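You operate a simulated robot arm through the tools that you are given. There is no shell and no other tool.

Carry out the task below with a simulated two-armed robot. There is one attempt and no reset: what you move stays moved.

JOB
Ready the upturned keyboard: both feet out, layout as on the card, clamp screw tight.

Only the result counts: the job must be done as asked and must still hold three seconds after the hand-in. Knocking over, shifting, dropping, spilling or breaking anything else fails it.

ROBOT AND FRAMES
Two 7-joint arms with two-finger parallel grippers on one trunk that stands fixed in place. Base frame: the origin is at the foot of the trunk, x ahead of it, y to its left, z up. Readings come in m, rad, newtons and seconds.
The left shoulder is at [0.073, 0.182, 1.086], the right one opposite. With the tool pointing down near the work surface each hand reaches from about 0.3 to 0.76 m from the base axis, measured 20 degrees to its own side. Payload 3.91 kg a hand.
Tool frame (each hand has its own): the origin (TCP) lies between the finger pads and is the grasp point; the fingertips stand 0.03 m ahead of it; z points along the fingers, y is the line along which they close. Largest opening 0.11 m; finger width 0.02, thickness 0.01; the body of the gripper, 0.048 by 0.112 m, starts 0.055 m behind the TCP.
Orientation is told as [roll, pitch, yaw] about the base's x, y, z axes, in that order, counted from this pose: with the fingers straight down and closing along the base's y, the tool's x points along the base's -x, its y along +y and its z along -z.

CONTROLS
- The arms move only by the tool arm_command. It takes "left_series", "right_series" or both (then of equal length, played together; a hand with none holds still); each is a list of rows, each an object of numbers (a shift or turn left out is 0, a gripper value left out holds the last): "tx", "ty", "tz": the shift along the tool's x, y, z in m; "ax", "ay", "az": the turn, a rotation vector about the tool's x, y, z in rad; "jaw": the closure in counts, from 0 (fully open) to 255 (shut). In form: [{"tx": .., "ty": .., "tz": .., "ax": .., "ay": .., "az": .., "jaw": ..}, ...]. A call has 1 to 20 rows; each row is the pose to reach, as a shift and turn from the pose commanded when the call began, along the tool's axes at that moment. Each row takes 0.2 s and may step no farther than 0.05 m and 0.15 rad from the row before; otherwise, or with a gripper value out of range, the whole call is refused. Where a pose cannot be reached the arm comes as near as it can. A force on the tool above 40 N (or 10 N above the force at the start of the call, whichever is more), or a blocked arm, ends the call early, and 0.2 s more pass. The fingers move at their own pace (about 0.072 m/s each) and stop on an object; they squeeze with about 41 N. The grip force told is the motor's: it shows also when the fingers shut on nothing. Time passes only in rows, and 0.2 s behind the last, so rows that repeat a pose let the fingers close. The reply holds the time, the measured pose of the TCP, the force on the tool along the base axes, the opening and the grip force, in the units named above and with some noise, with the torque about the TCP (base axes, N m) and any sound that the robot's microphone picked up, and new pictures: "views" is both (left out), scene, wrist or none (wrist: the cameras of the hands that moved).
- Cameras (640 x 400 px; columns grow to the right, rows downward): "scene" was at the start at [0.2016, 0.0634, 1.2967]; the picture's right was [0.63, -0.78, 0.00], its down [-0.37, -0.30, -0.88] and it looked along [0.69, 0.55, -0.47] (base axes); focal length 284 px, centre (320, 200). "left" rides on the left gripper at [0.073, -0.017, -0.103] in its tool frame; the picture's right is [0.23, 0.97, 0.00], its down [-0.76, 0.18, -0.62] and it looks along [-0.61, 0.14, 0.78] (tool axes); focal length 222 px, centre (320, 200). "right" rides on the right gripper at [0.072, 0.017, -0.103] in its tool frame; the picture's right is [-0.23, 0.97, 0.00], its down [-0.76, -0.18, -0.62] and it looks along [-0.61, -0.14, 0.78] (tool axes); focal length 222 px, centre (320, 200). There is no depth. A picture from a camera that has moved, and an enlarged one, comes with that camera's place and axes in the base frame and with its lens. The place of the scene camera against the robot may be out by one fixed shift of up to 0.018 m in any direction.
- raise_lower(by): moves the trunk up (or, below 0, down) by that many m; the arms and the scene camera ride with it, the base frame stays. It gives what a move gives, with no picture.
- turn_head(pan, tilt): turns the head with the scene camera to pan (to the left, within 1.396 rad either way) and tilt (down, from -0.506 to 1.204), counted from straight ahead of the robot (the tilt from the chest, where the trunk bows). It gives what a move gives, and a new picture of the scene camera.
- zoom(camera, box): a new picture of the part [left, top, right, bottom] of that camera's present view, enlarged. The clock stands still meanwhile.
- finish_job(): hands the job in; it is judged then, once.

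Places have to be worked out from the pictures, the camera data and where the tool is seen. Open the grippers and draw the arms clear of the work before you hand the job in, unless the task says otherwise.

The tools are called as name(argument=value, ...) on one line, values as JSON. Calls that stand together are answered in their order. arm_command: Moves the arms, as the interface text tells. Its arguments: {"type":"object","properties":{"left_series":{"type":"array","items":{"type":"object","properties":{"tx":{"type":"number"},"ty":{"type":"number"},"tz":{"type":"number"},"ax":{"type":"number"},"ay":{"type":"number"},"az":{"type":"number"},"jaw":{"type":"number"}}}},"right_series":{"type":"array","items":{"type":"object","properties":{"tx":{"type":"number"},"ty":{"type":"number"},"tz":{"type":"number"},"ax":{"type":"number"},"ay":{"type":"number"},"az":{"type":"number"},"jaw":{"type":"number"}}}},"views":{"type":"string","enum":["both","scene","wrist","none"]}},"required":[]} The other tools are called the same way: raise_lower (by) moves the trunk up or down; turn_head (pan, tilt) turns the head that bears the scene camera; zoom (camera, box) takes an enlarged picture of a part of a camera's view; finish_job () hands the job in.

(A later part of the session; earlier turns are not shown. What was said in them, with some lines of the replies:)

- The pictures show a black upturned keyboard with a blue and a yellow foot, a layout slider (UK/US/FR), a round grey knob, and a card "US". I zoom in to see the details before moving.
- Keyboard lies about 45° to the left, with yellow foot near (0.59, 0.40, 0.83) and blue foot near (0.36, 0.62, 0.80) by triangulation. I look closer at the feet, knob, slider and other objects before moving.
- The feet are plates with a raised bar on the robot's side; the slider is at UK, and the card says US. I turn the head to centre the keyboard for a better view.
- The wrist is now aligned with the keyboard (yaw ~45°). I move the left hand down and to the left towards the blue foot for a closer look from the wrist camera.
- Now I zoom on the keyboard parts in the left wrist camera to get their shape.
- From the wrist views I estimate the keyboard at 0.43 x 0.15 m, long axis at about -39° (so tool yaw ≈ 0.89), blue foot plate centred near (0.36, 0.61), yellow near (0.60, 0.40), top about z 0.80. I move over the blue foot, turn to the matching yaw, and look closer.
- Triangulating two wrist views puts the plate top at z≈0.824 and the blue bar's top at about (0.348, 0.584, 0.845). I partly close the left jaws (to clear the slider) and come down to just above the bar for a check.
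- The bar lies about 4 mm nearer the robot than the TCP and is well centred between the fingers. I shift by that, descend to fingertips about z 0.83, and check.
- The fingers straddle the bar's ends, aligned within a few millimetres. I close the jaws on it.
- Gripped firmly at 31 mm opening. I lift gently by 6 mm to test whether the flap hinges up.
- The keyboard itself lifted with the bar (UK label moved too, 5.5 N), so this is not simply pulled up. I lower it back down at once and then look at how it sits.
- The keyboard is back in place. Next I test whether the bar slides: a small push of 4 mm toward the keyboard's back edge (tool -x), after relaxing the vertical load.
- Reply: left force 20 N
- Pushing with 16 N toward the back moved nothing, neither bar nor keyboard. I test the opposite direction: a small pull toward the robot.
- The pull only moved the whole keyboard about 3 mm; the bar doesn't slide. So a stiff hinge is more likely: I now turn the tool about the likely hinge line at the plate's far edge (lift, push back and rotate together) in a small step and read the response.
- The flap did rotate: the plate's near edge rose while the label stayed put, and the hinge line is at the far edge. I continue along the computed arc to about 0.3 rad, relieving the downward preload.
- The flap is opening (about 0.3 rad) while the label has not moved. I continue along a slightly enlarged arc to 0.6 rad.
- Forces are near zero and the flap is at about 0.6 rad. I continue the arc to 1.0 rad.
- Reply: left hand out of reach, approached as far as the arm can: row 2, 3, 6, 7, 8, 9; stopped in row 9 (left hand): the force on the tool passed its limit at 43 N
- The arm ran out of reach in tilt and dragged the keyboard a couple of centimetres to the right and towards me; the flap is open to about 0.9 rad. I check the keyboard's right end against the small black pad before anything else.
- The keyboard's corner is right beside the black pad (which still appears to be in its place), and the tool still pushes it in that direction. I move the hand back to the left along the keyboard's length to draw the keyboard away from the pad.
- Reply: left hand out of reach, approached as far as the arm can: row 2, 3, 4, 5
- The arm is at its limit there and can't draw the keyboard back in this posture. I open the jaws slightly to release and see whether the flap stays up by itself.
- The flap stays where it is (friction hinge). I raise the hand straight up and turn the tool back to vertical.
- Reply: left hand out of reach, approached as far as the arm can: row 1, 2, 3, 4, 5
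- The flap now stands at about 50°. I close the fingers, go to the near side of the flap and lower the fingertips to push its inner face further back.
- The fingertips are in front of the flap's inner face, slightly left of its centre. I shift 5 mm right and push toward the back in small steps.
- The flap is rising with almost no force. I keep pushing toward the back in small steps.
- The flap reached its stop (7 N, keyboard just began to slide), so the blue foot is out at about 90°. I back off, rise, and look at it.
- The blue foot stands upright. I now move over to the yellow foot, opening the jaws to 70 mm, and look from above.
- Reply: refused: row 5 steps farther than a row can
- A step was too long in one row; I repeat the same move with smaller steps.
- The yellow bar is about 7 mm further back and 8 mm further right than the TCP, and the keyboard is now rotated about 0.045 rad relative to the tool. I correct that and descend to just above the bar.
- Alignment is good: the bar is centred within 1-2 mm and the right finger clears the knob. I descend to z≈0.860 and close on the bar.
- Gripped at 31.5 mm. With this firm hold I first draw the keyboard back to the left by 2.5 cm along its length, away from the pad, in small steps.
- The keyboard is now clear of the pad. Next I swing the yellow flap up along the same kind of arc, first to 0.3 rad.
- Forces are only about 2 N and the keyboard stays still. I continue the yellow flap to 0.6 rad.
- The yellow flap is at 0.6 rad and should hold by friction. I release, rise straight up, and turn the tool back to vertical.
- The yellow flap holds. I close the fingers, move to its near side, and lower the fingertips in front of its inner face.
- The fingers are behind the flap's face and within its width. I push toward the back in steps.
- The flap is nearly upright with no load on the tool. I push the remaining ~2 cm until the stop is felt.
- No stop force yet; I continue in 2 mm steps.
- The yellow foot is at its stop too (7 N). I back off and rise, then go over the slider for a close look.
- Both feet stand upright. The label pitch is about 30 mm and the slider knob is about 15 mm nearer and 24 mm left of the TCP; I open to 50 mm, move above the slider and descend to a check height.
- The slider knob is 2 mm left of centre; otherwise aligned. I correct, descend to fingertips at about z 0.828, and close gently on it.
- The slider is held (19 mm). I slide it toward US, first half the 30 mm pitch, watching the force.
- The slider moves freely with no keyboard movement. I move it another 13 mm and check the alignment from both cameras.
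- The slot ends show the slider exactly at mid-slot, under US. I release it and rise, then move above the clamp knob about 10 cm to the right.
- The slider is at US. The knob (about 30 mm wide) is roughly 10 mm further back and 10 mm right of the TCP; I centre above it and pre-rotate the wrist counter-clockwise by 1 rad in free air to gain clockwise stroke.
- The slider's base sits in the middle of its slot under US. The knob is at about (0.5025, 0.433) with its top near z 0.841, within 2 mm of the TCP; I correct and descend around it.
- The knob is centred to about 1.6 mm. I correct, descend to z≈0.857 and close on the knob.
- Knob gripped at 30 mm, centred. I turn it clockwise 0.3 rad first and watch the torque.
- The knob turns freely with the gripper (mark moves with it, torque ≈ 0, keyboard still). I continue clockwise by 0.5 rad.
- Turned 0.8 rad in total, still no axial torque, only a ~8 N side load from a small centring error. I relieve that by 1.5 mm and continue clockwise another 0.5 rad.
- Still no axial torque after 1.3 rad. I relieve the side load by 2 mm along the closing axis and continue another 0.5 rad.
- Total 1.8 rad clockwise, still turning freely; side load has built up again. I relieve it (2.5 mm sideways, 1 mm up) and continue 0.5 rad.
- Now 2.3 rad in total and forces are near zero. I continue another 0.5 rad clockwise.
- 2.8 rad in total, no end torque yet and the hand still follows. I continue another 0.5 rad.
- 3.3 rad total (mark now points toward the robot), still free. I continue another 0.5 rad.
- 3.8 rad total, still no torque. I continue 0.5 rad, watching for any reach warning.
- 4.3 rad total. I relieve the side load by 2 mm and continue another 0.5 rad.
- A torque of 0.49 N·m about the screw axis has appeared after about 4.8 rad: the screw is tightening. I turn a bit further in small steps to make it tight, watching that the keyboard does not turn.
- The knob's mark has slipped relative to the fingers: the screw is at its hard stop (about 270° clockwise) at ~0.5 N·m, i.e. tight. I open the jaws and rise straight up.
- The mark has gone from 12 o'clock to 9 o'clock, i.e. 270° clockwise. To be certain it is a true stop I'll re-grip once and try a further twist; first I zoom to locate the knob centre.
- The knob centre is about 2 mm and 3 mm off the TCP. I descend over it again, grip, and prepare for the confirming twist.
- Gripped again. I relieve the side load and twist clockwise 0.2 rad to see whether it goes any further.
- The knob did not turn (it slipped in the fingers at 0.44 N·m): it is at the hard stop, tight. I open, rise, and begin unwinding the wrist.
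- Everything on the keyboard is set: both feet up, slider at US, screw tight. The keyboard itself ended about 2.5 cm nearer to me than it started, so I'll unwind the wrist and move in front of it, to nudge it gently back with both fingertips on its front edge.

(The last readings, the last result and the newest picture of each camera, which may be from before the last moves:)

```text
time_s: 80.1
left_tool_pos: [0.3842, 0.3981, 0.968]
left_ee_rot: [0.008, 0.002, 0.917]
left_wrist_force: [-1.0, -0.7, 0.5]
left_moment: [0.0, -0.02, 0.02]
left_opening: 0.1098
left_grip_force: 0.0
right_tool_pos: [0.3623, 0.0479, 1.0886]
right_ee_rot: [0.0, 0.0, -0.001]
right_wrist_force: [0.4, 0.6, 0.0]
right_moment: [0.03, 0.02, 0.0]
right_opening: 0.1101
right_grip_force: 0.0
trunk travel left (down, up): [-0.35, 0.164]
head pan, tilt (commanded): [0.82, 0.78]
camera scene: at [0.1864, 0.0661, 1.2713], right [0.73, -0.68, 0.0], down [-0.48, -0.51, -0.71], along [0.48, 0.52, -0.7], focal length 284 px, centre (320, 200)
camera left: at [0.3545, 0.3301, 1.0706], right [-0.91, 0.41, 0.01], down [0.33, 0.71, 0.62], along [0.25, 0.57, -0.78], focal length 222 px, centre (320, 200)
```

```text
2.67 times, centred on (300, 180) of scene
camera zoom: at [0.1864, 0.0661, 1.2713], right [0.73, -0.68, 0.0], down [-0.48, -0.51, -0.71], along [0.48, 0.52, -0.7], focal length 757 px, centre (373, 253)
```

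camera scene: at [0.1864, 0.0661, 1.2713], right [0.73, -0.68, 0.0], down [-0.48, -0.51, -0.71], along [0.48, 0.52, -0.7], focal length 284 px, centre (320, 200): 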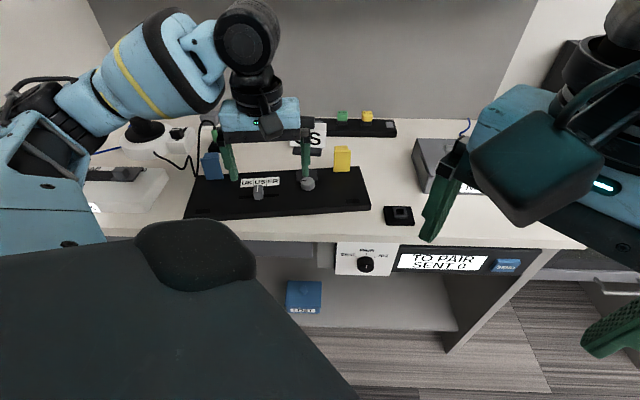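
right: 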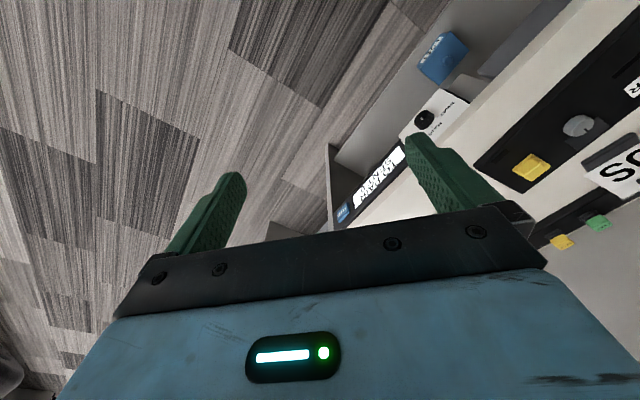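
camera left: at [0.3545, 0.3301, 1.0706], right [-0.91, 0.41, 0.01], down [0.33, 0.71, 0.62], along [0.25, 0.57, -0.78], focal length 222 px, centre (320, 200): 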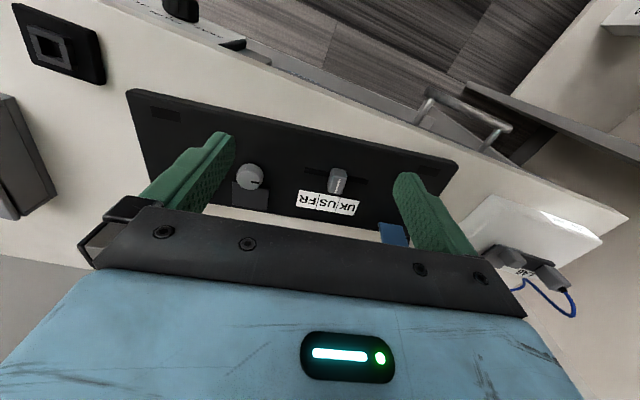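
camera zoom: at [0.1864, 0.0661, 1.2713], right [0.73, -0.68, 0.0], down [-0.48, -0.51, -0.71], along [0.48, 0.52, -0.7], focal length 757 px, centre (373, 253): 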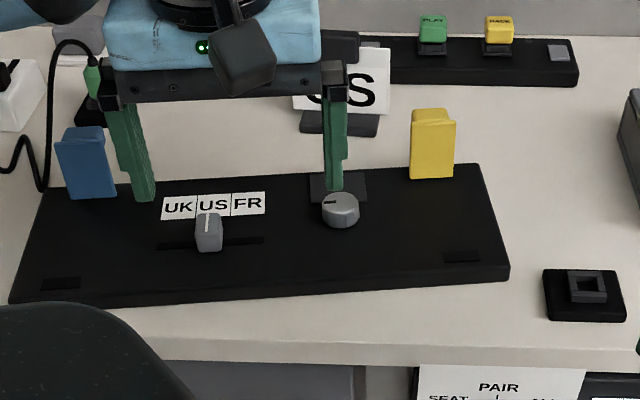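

The front edge is about 25 mm ahead of the TCP and parallel to the fingers. I descend in front of it to a low check height.

arm_command(left_series=[{"tz": 0.04}, {"tz": 0.08}, {"tz": 0.11}, {"tz": 0.122}], views="both")

zoom(camera="scene", box=[180, 150, 340, 250])

zoom(camera="left", box=[160, 80, 480, 280])

```text
time_s: 81.1
left_tool_pos: [0.3828, 0.3986, 0.8478]
left_ee_rot: [0.008, 0.0, 0.914]
left_wrist_force: [0.3, 0.3, 0.0]
left_moment: [0.0, -0.01, -0.03]
left_opening: 0.1101
left_grip_force: 0.1
right_tool_pos: [0.3622, 0.0473, 1.0891]
right_ee_rot: [0.001, 0.0, -0.003]
right_wrist_force: [-0.5, 0.0, 0.1]
right_moment: [-0.02, 0.0, -0.02]
right_opening: 0.1098
right_grip_force: 0.1
trunk travel left (down, up): [-0.35, 0.164]
head pan, tilt (commanded): [0.82, 0.78]
camera scene: at [0.1863, 0.0657, 1.2714], right [0.73, -0.68, 0.0], down [-0.48, -0.51, -0.71], along [0.48, 0.52, -0.7], focal length 284 px, centre (320, 200)
camera left: at [0.3527, 0.3309, 0.9485], right [-0.91, 0.41, 0.01], down [0.33, 0.71, 0.62], along [0.25, 0.57, -0.78], focal length 222 px, centre (320, 200)
```

scene: 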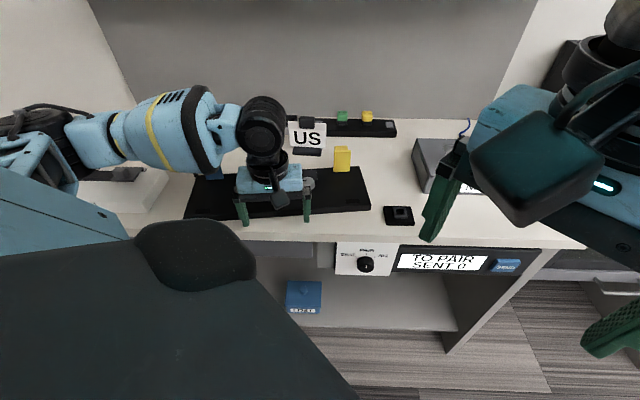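
left: 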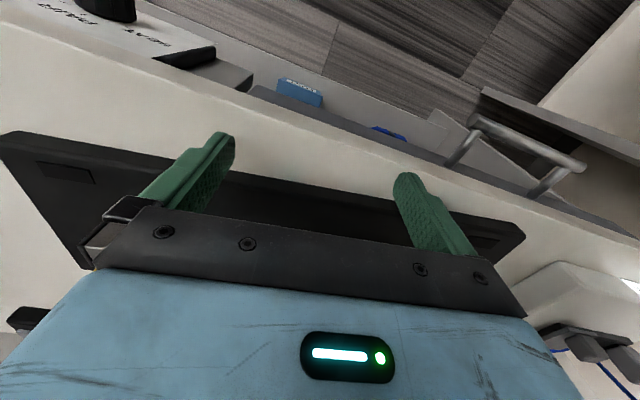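

```text
4.00 times, centred on (260, 200) of scene
camera zoom: at [0.1863, 0.0657, 1.2714], right [0.73, -0.68, 0.0], down [-0.48, -0.51, -0.71], along [0.48, 0.52, -0.7], focal length 1135 px, centre (560, 200)
```

zoom: 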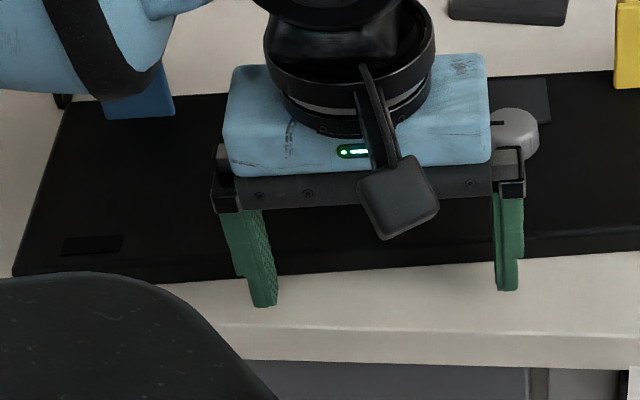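

```text
2.00 times, centred on (320, 180) of left
camera zoom: at [0.3527, 0.3309, 0.9485], right [-0.91, 0.41, 0.01], down [0.33, 0.71, 0.62], along [0.25, 0.57, -0.78], focal length 444 px, centre (320, 240)
```

zoom: 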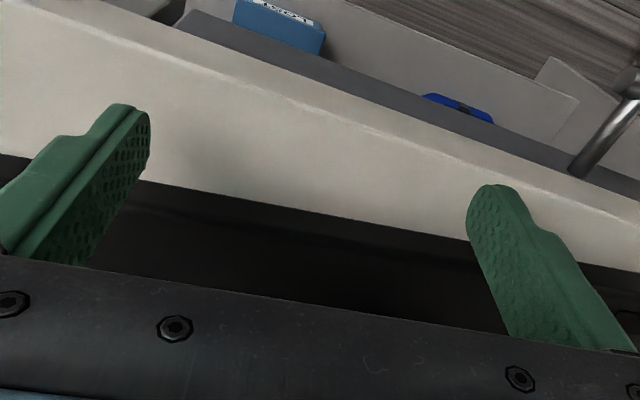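

The fingertips are in front of the keyboard's edge with a gap. I lower another ~10 mm so they face the edge, checking for table contact.

arm_command(left_series=[{"tz": 0.004}, {"tz": 0.008}, {"tz": 0.0105}], views="scene")

zoom(camera="scene", box=[180, 150, 340, 250])

zoom(camera="left", box=[160, 80, 480, 280])

```text
time_s: 81.9
left_tool_pos: [0.3835, 0.3983, 0.8356]
left_ee_rot: [0.005, 0.002, 0.916]
left_wrist_force: [0.2, 0.0, 0.4]
left_moment: [-0.02, -0.01, 0.01]
left_opening: 0.1102
left_grip_force: 0.1
right_tool_pos: [0.3622, 0.0469, 1.0884]
right_ee_rot: [0.002, 0.0, 0.001]
right_wrist_force: [-0.2, -0.1, 0.8]
right_moment: [0.01, 0.01, 0.01]
right_opening: 0.11
right_grip_force: 0.0
trunk travel left (down, up): [-0.35, 0.164]
head pan, tilt (commanded): [0.82, 0.78]
camera scene: at [0.1863, 0.0658, 1.2714], right [0.73, -0.68, 0.0], down [-0.48, -0.51, -0.71], along [0.48, 0.52, -0.7], focal length 284 px, centre (320, 200)
```

scene: 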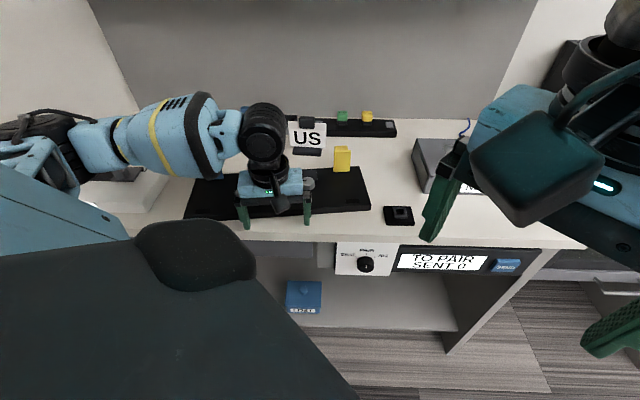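

```text
4.00 times, centred on (260, 200) of scene
camera zoom: at [0.1863, 0.0658, 1.2714], right [0.73, -0.68, 0.0], down [-0.48, -0.51, -0.71], along [0.48, 0.52, -0.7], focal length 1135 px, centre (560, 200)
```

zoom: 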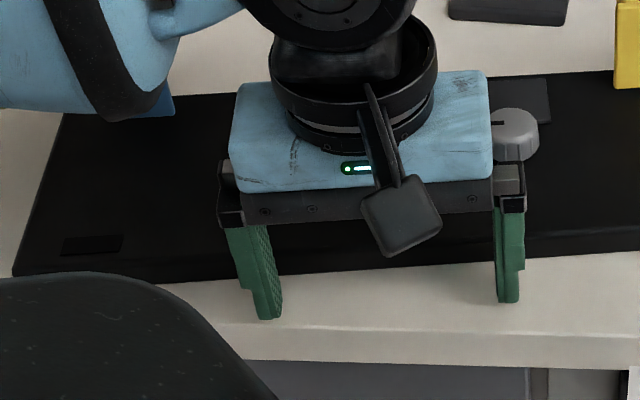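

```text
2.00 times, centred on (320, 180) of left
camera zoom: at [0.3533, 0.3312, 0.9383], right [-0.91, 0.41, 0.01], down [0.33, 0.71, 0.62], along [0.25, 0.57, -0.78], focal length 444 px, centre (320, 240)
```

zoom: 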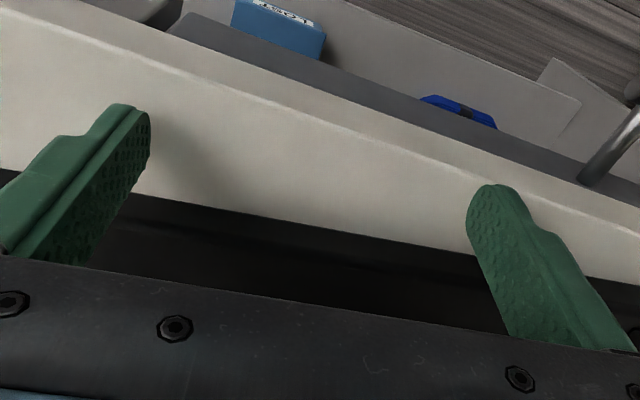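

No table contact. I push gently toward the back in small steps: first through the gap and about 1.5 cm of the way.

arm_command(left_series=[{"tx": -0.006}, {"tx": -0.012}, {"tx": -0.017}, {"tx": -0.022}, {"tx": -0.026, "ty": -0.001}, {"tx": -0.03, "ty": -0.002}], views="scene")

zoom(camera="scene", box=[180, 130, 420, 230])

```text
time_s: 83.3
left_tool_pos: [0.4032, 0.4203, 0.8366]
left_ee_rot: [0.008, 0.002, 0.918]
left_wrist_force: [-7.8, -6.4, 3.6]
left_moment: [-0.04, 0.28, 0.22]
left_opening: 0.1101
left_grip_force: 0.0
right_tool_pos: [0.361, 0.0474, 1.0891]
right_ee_rot: [0.003, 0.0, 0.001]
right_wrist_force: [-0.6, 0.6, 0.6]
right_moment: [0.0, -0.02, -0.01]
right_opening: 0.1102
right_grip_force: 0.1
trunk travel left (down, up): [-0.35, 0.164]
head pan, tilt (commanded): [0.82, 0.78]
camera scene: at [0.1853, 0.0649, 1.2716], right [0.73, -0.68, 0.0], down [-0.48, -0.51, -0.71], along [0.49, 0.52, -0.7], focal length 284 px, centre (320, 200)
```

scene: 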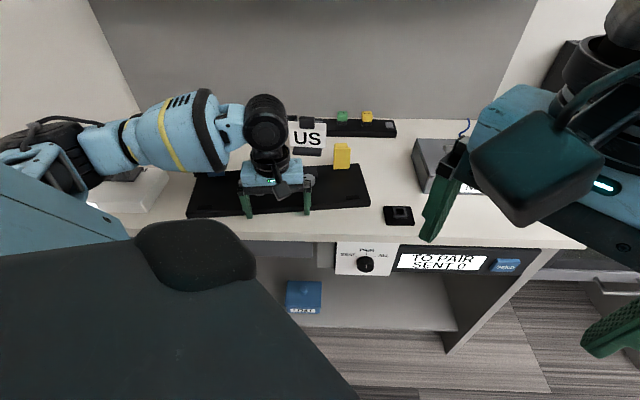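

```text
2.67 times, centred on (300, 180) of scene
camera zoom: at [0.1853, 0.0649, 1.2716], right [0.73, -0.68, 0.0], down [-0.48, -0.51, -0.71], along [0.49, 0.52, -0.7], focal length 757 px, centre (373, 253)
```

zoom: 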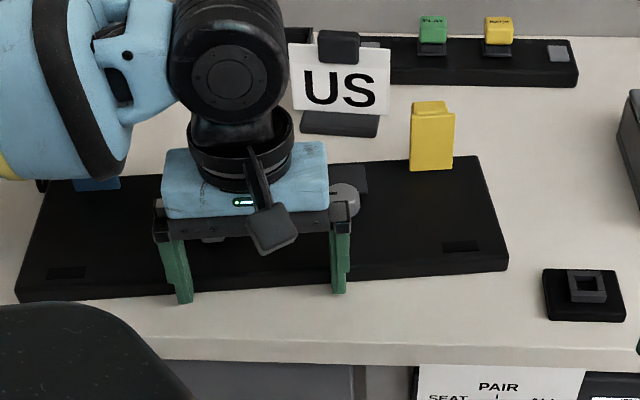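

The keyboard slides back smoothly (about 1 cm so far, ~10 N). I continue about 14 mm with a slight rightward component.

arm_command(left_series=[{"tx": -0.004, "ty": -0.001, "az": 0.005}, {"tx": -0.008, "ty": -0.002, "az": 0.01}, {"tx": -0.012, "ty": -0.003, "az": 0.015}, {"tx": -0.015, "ty": -0.004, "az": 0.02}], views="scene")

zoom(camera="scene", box=[180, 130, 420, 230])

```text
time_s: 84.3
left_tool_pos: [0.4139, 0.4293, 0.8361]
left_ee_rot: [0.007, 0.0, 0.896]
left_wrist_force: [-8.9, -5.5, 3.3]
left_moment: [-0.06, 0.22, 0.38]
left_opening: 0.1102
left_grip_force: 0.1
right_tool_pos: [0.3609, 0.046, 1.0895]
right_ee_rot: [0.002, -0.003, -0.001]
right_wrist_force: [0.6, 0.2, 0.0]
right_moment: [0.03, 0.02, 0.02]
right_opening: 0.1102
right_grip_force: 0.1
trunk travel left (down, up): [-0.35, 0.164]
head pan, tilt (commanded): [0.82, 0.78]
camera scene: at [0.1851, 0.065, 1.2716], right [0.73, -0.68, 0.0], down [-0.48, -0.51, -0.71], along [0.49, 0.52, -0.7], focal length 284 px, centre (320, 200)
```

scene: 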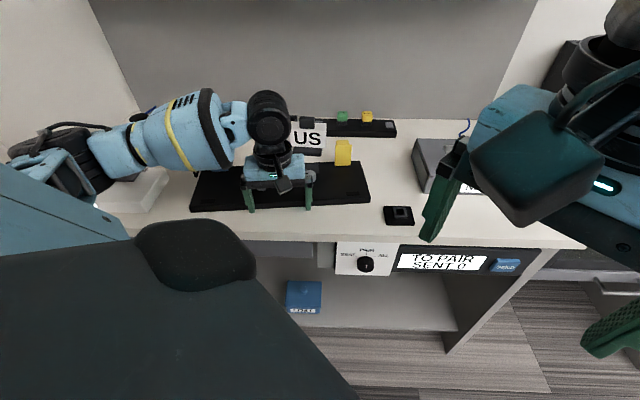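

```text
2.67 times, centred on (300, 180) of scene
camera zoom: at [0.1851, 0.065, 1.2716], right [0.73, -0.68, 0.0], down [-0.48, -0.51, -0.71], along [0.49, 0.52, -0.7], focal length 757 px, centre (373, 253)
```

zoom: 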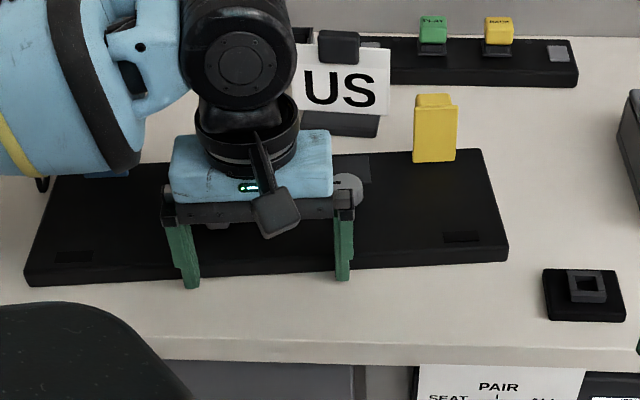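

The keyboard now coincides with its starting outline within about a pixel. I back off and raise the hand well clear.

arm_command(left_series=[{"tx": 0.012}, {"tx": 0.025}, {"tx": 0.025, "tz": -0.04}, {"tx": 0.025, "tz": -0.085}, {"tx": 0.025, "tz": -0.13}, {"tx": 0.025, "tz": -0.175}, {"tx": 0.025, "tz": -0.22}, {"tx": 0.05, "tz": -0.26}, {"tx": 0.05, "tz": -0.28}], views="both")

zoom(camera="scene", box=[180, 100, 380, 225])

zoom(camera="scene", box=[300, 130, 440, 230])

zoom(camera="scene", box=[60, 90, 240, 220])

```text
time_s: 86.3
left_tool_pos: [0.3862, 0.3891, 1.1138]
left_ee_rot: [0.01, 0.008, 0.895]
left_wrist_force: [-1.3, -0.3, 4.7]
left_moment: [0.01, -0.16, -0.02]
left_opening: 0.1102
left_grip_force: 0.0
right_tool_pos: [0.3622, 0.0475, 1.0895]
right_ee_rot: [0.002, 0.001, 0.0]
right_wrist_force: [-0.3, -0.5, -0.9]
right_moment: [0.01, 0.0, -0.05]
right_opening: 0.11
right_grip_force: 0.0
trunk travel left (down, up): [-0.35, 0.164]
head pan, tilt (commanded): [0.82, 0.78]
camera scene: at [0.1857, 0.0653, 1.2717], right [0.73, -0.68, 0.0], down [-0.48, -0.51, -0.71], along [0.49, 0.52, -0.7], focal length 284 px, centre (320, 200)
camera left: at [0.3545, 0.323, 1.2159], right [-0.9, 0.43, 0.01], down [0.35, 0.7, 0.62], along [0.26, 0.56, -0.78], focal length 222 px, centre (320, 200)
```

scene: 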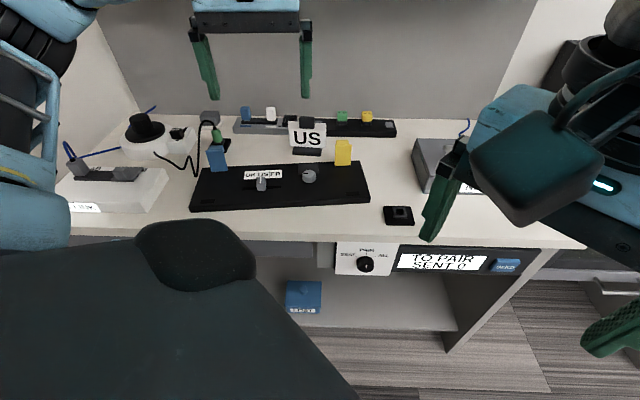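
left: 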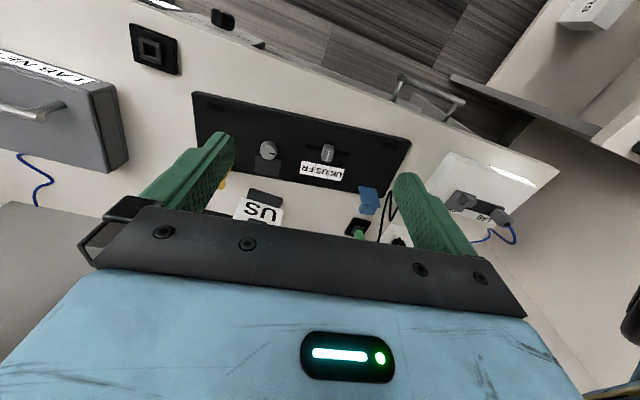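

```text
3.20 times, centred on (280, 162) of scene
camera zoom: at [0.1857, 0.0653, 1.2717], right [0.73, -0.68, 0.0], down [-0.48, -0.51, -0.71], along [0.49, 0.52, -0.7], focal length 908 px, centre (448, 320)
```

zoom: 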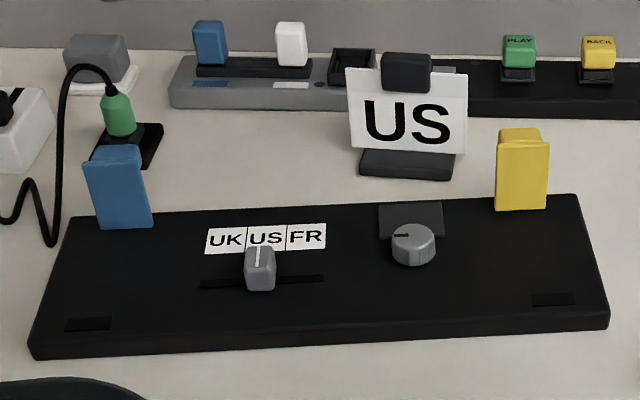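

```text
4.00 times, centred on (370, 180) of scene
camera zoom: at [0.1857, 0.0653, 1.2717], right [0.73, -0.68, 0.0], down [-0.48, -0.51, -0.71], along [0.49, 0.52, -0.7], focal length 1135 px, centre (120, 280)
```

zoom: 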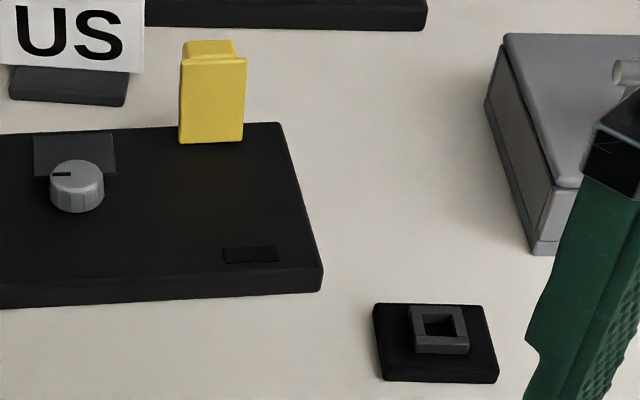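

```text
3.08 times, centred on (150, 155) of scene
camera zoom: at [0.1857, 0.0653, 1.2717], right [0.73, -0.68, 0.0], down [-0.48, -0.51, -0.71], along [0.49, 0.52, -0.7], focal length 873 px, centre (843, 338)
```

zoom: 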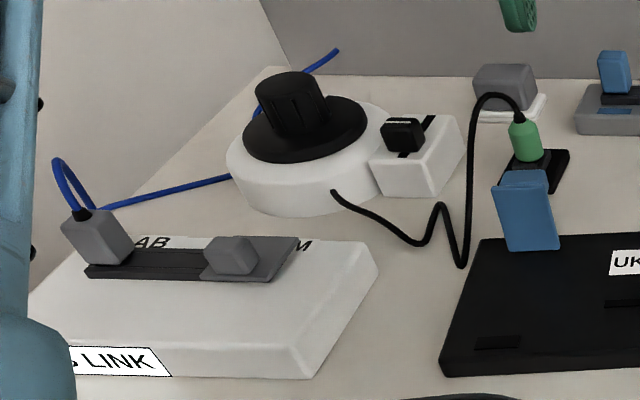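

The keyboard outline, card, plug and cable coincide with the starting pictures. I turn the head back to its starting view to compare all other objects, especially the small black pad, with the first picture.

turn_head(pan=0.679, tilt=0.489)

zoom(camera="scene", box=[130, 200, 390, 362])

```text
time_s: 87.1
left_tool_pos: [0.3863, 0.3905, 1.1086]
left_ee_rot: [0.023, 0.016, 0.895]
left_wrist_force: [-0.7, -0.2, 0.2]
left_moment: [0.0, 0.0, 0.01]
left_opening: 0.1102
left_grip_force: 0.1
right_tool_pos: [0.3635, 0.047, 1.0889]
right_ee_rot: [0.003, 0.001, 0.0]
right_wrist_force: [0.1, -0.3, 1.0]
right_moment: [-0.02, 0.02, 0.0]
right_opening: 0.1099
right_grip_force: 0.1
trunk travel left (down, up): [-0.35, 0.164]
head pan, tilt (commanded): [0.679, 0.489]
camera scene: at [0.202, 0.0636, 1.2966], right [0.63, -0.78, 0.0], down [-0.37, -0.3, -0.88], along [0.69, 0.55, -0.47], focal length 284 px, centre (320, 200)
```

scene: 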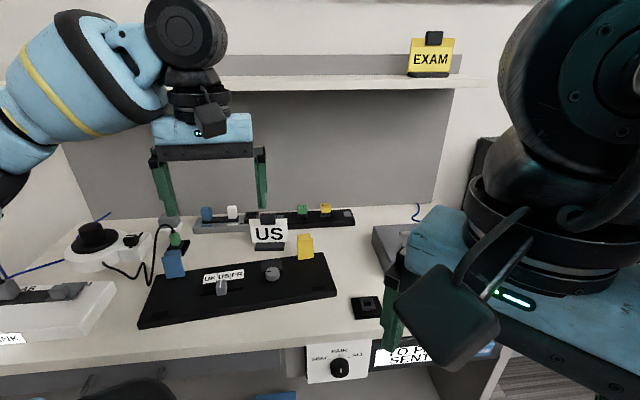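

```text
2.46 times, centred on (260, 281) of scene
camera zoom: at [0.202, 0.0636, 1.2966], right [0.63, -0.78, 0.0], down [-0.37, -0.3, -0.88], along [0.69, 0.55, -0.47], focal length 698 px, centre (468, 1)
```

zoom: 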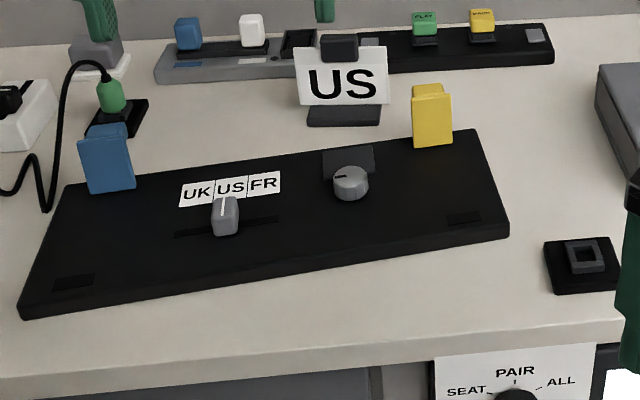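

The view matches the starting one for every other object; both feet stand out, the slider is at US as on the card, the screw is at its tight stop, and both grippers are open and clear. I hand the job in.

finish_job()

```text
The job is handed in.
```

I finished the job and handed it in; the result of the judging hasn't come back to me.

- **Feet:** the blue and yellow feet are both flipped up against their end stops.
- **Layout:** the slider is in the middle of its slot, on US, matching the card.
- **Clamp screw:** I turned it about 270° clockwise to a hard stop. I then gripped it again and twisted, and it didn't turn any further.

While I was opening the blue foot, the left arm reached its limit. It dragged the keyboard about 2 cm sideways and 3 cm toward the robot, right next to the small black pad. I pushed the keyboard back afterwards. In a final picture from the starting camera view, the keyboard outline, the pad and the objects around it line up with the first picture.

Both grippers are open, and the left arm is raised clear of the keyboard.
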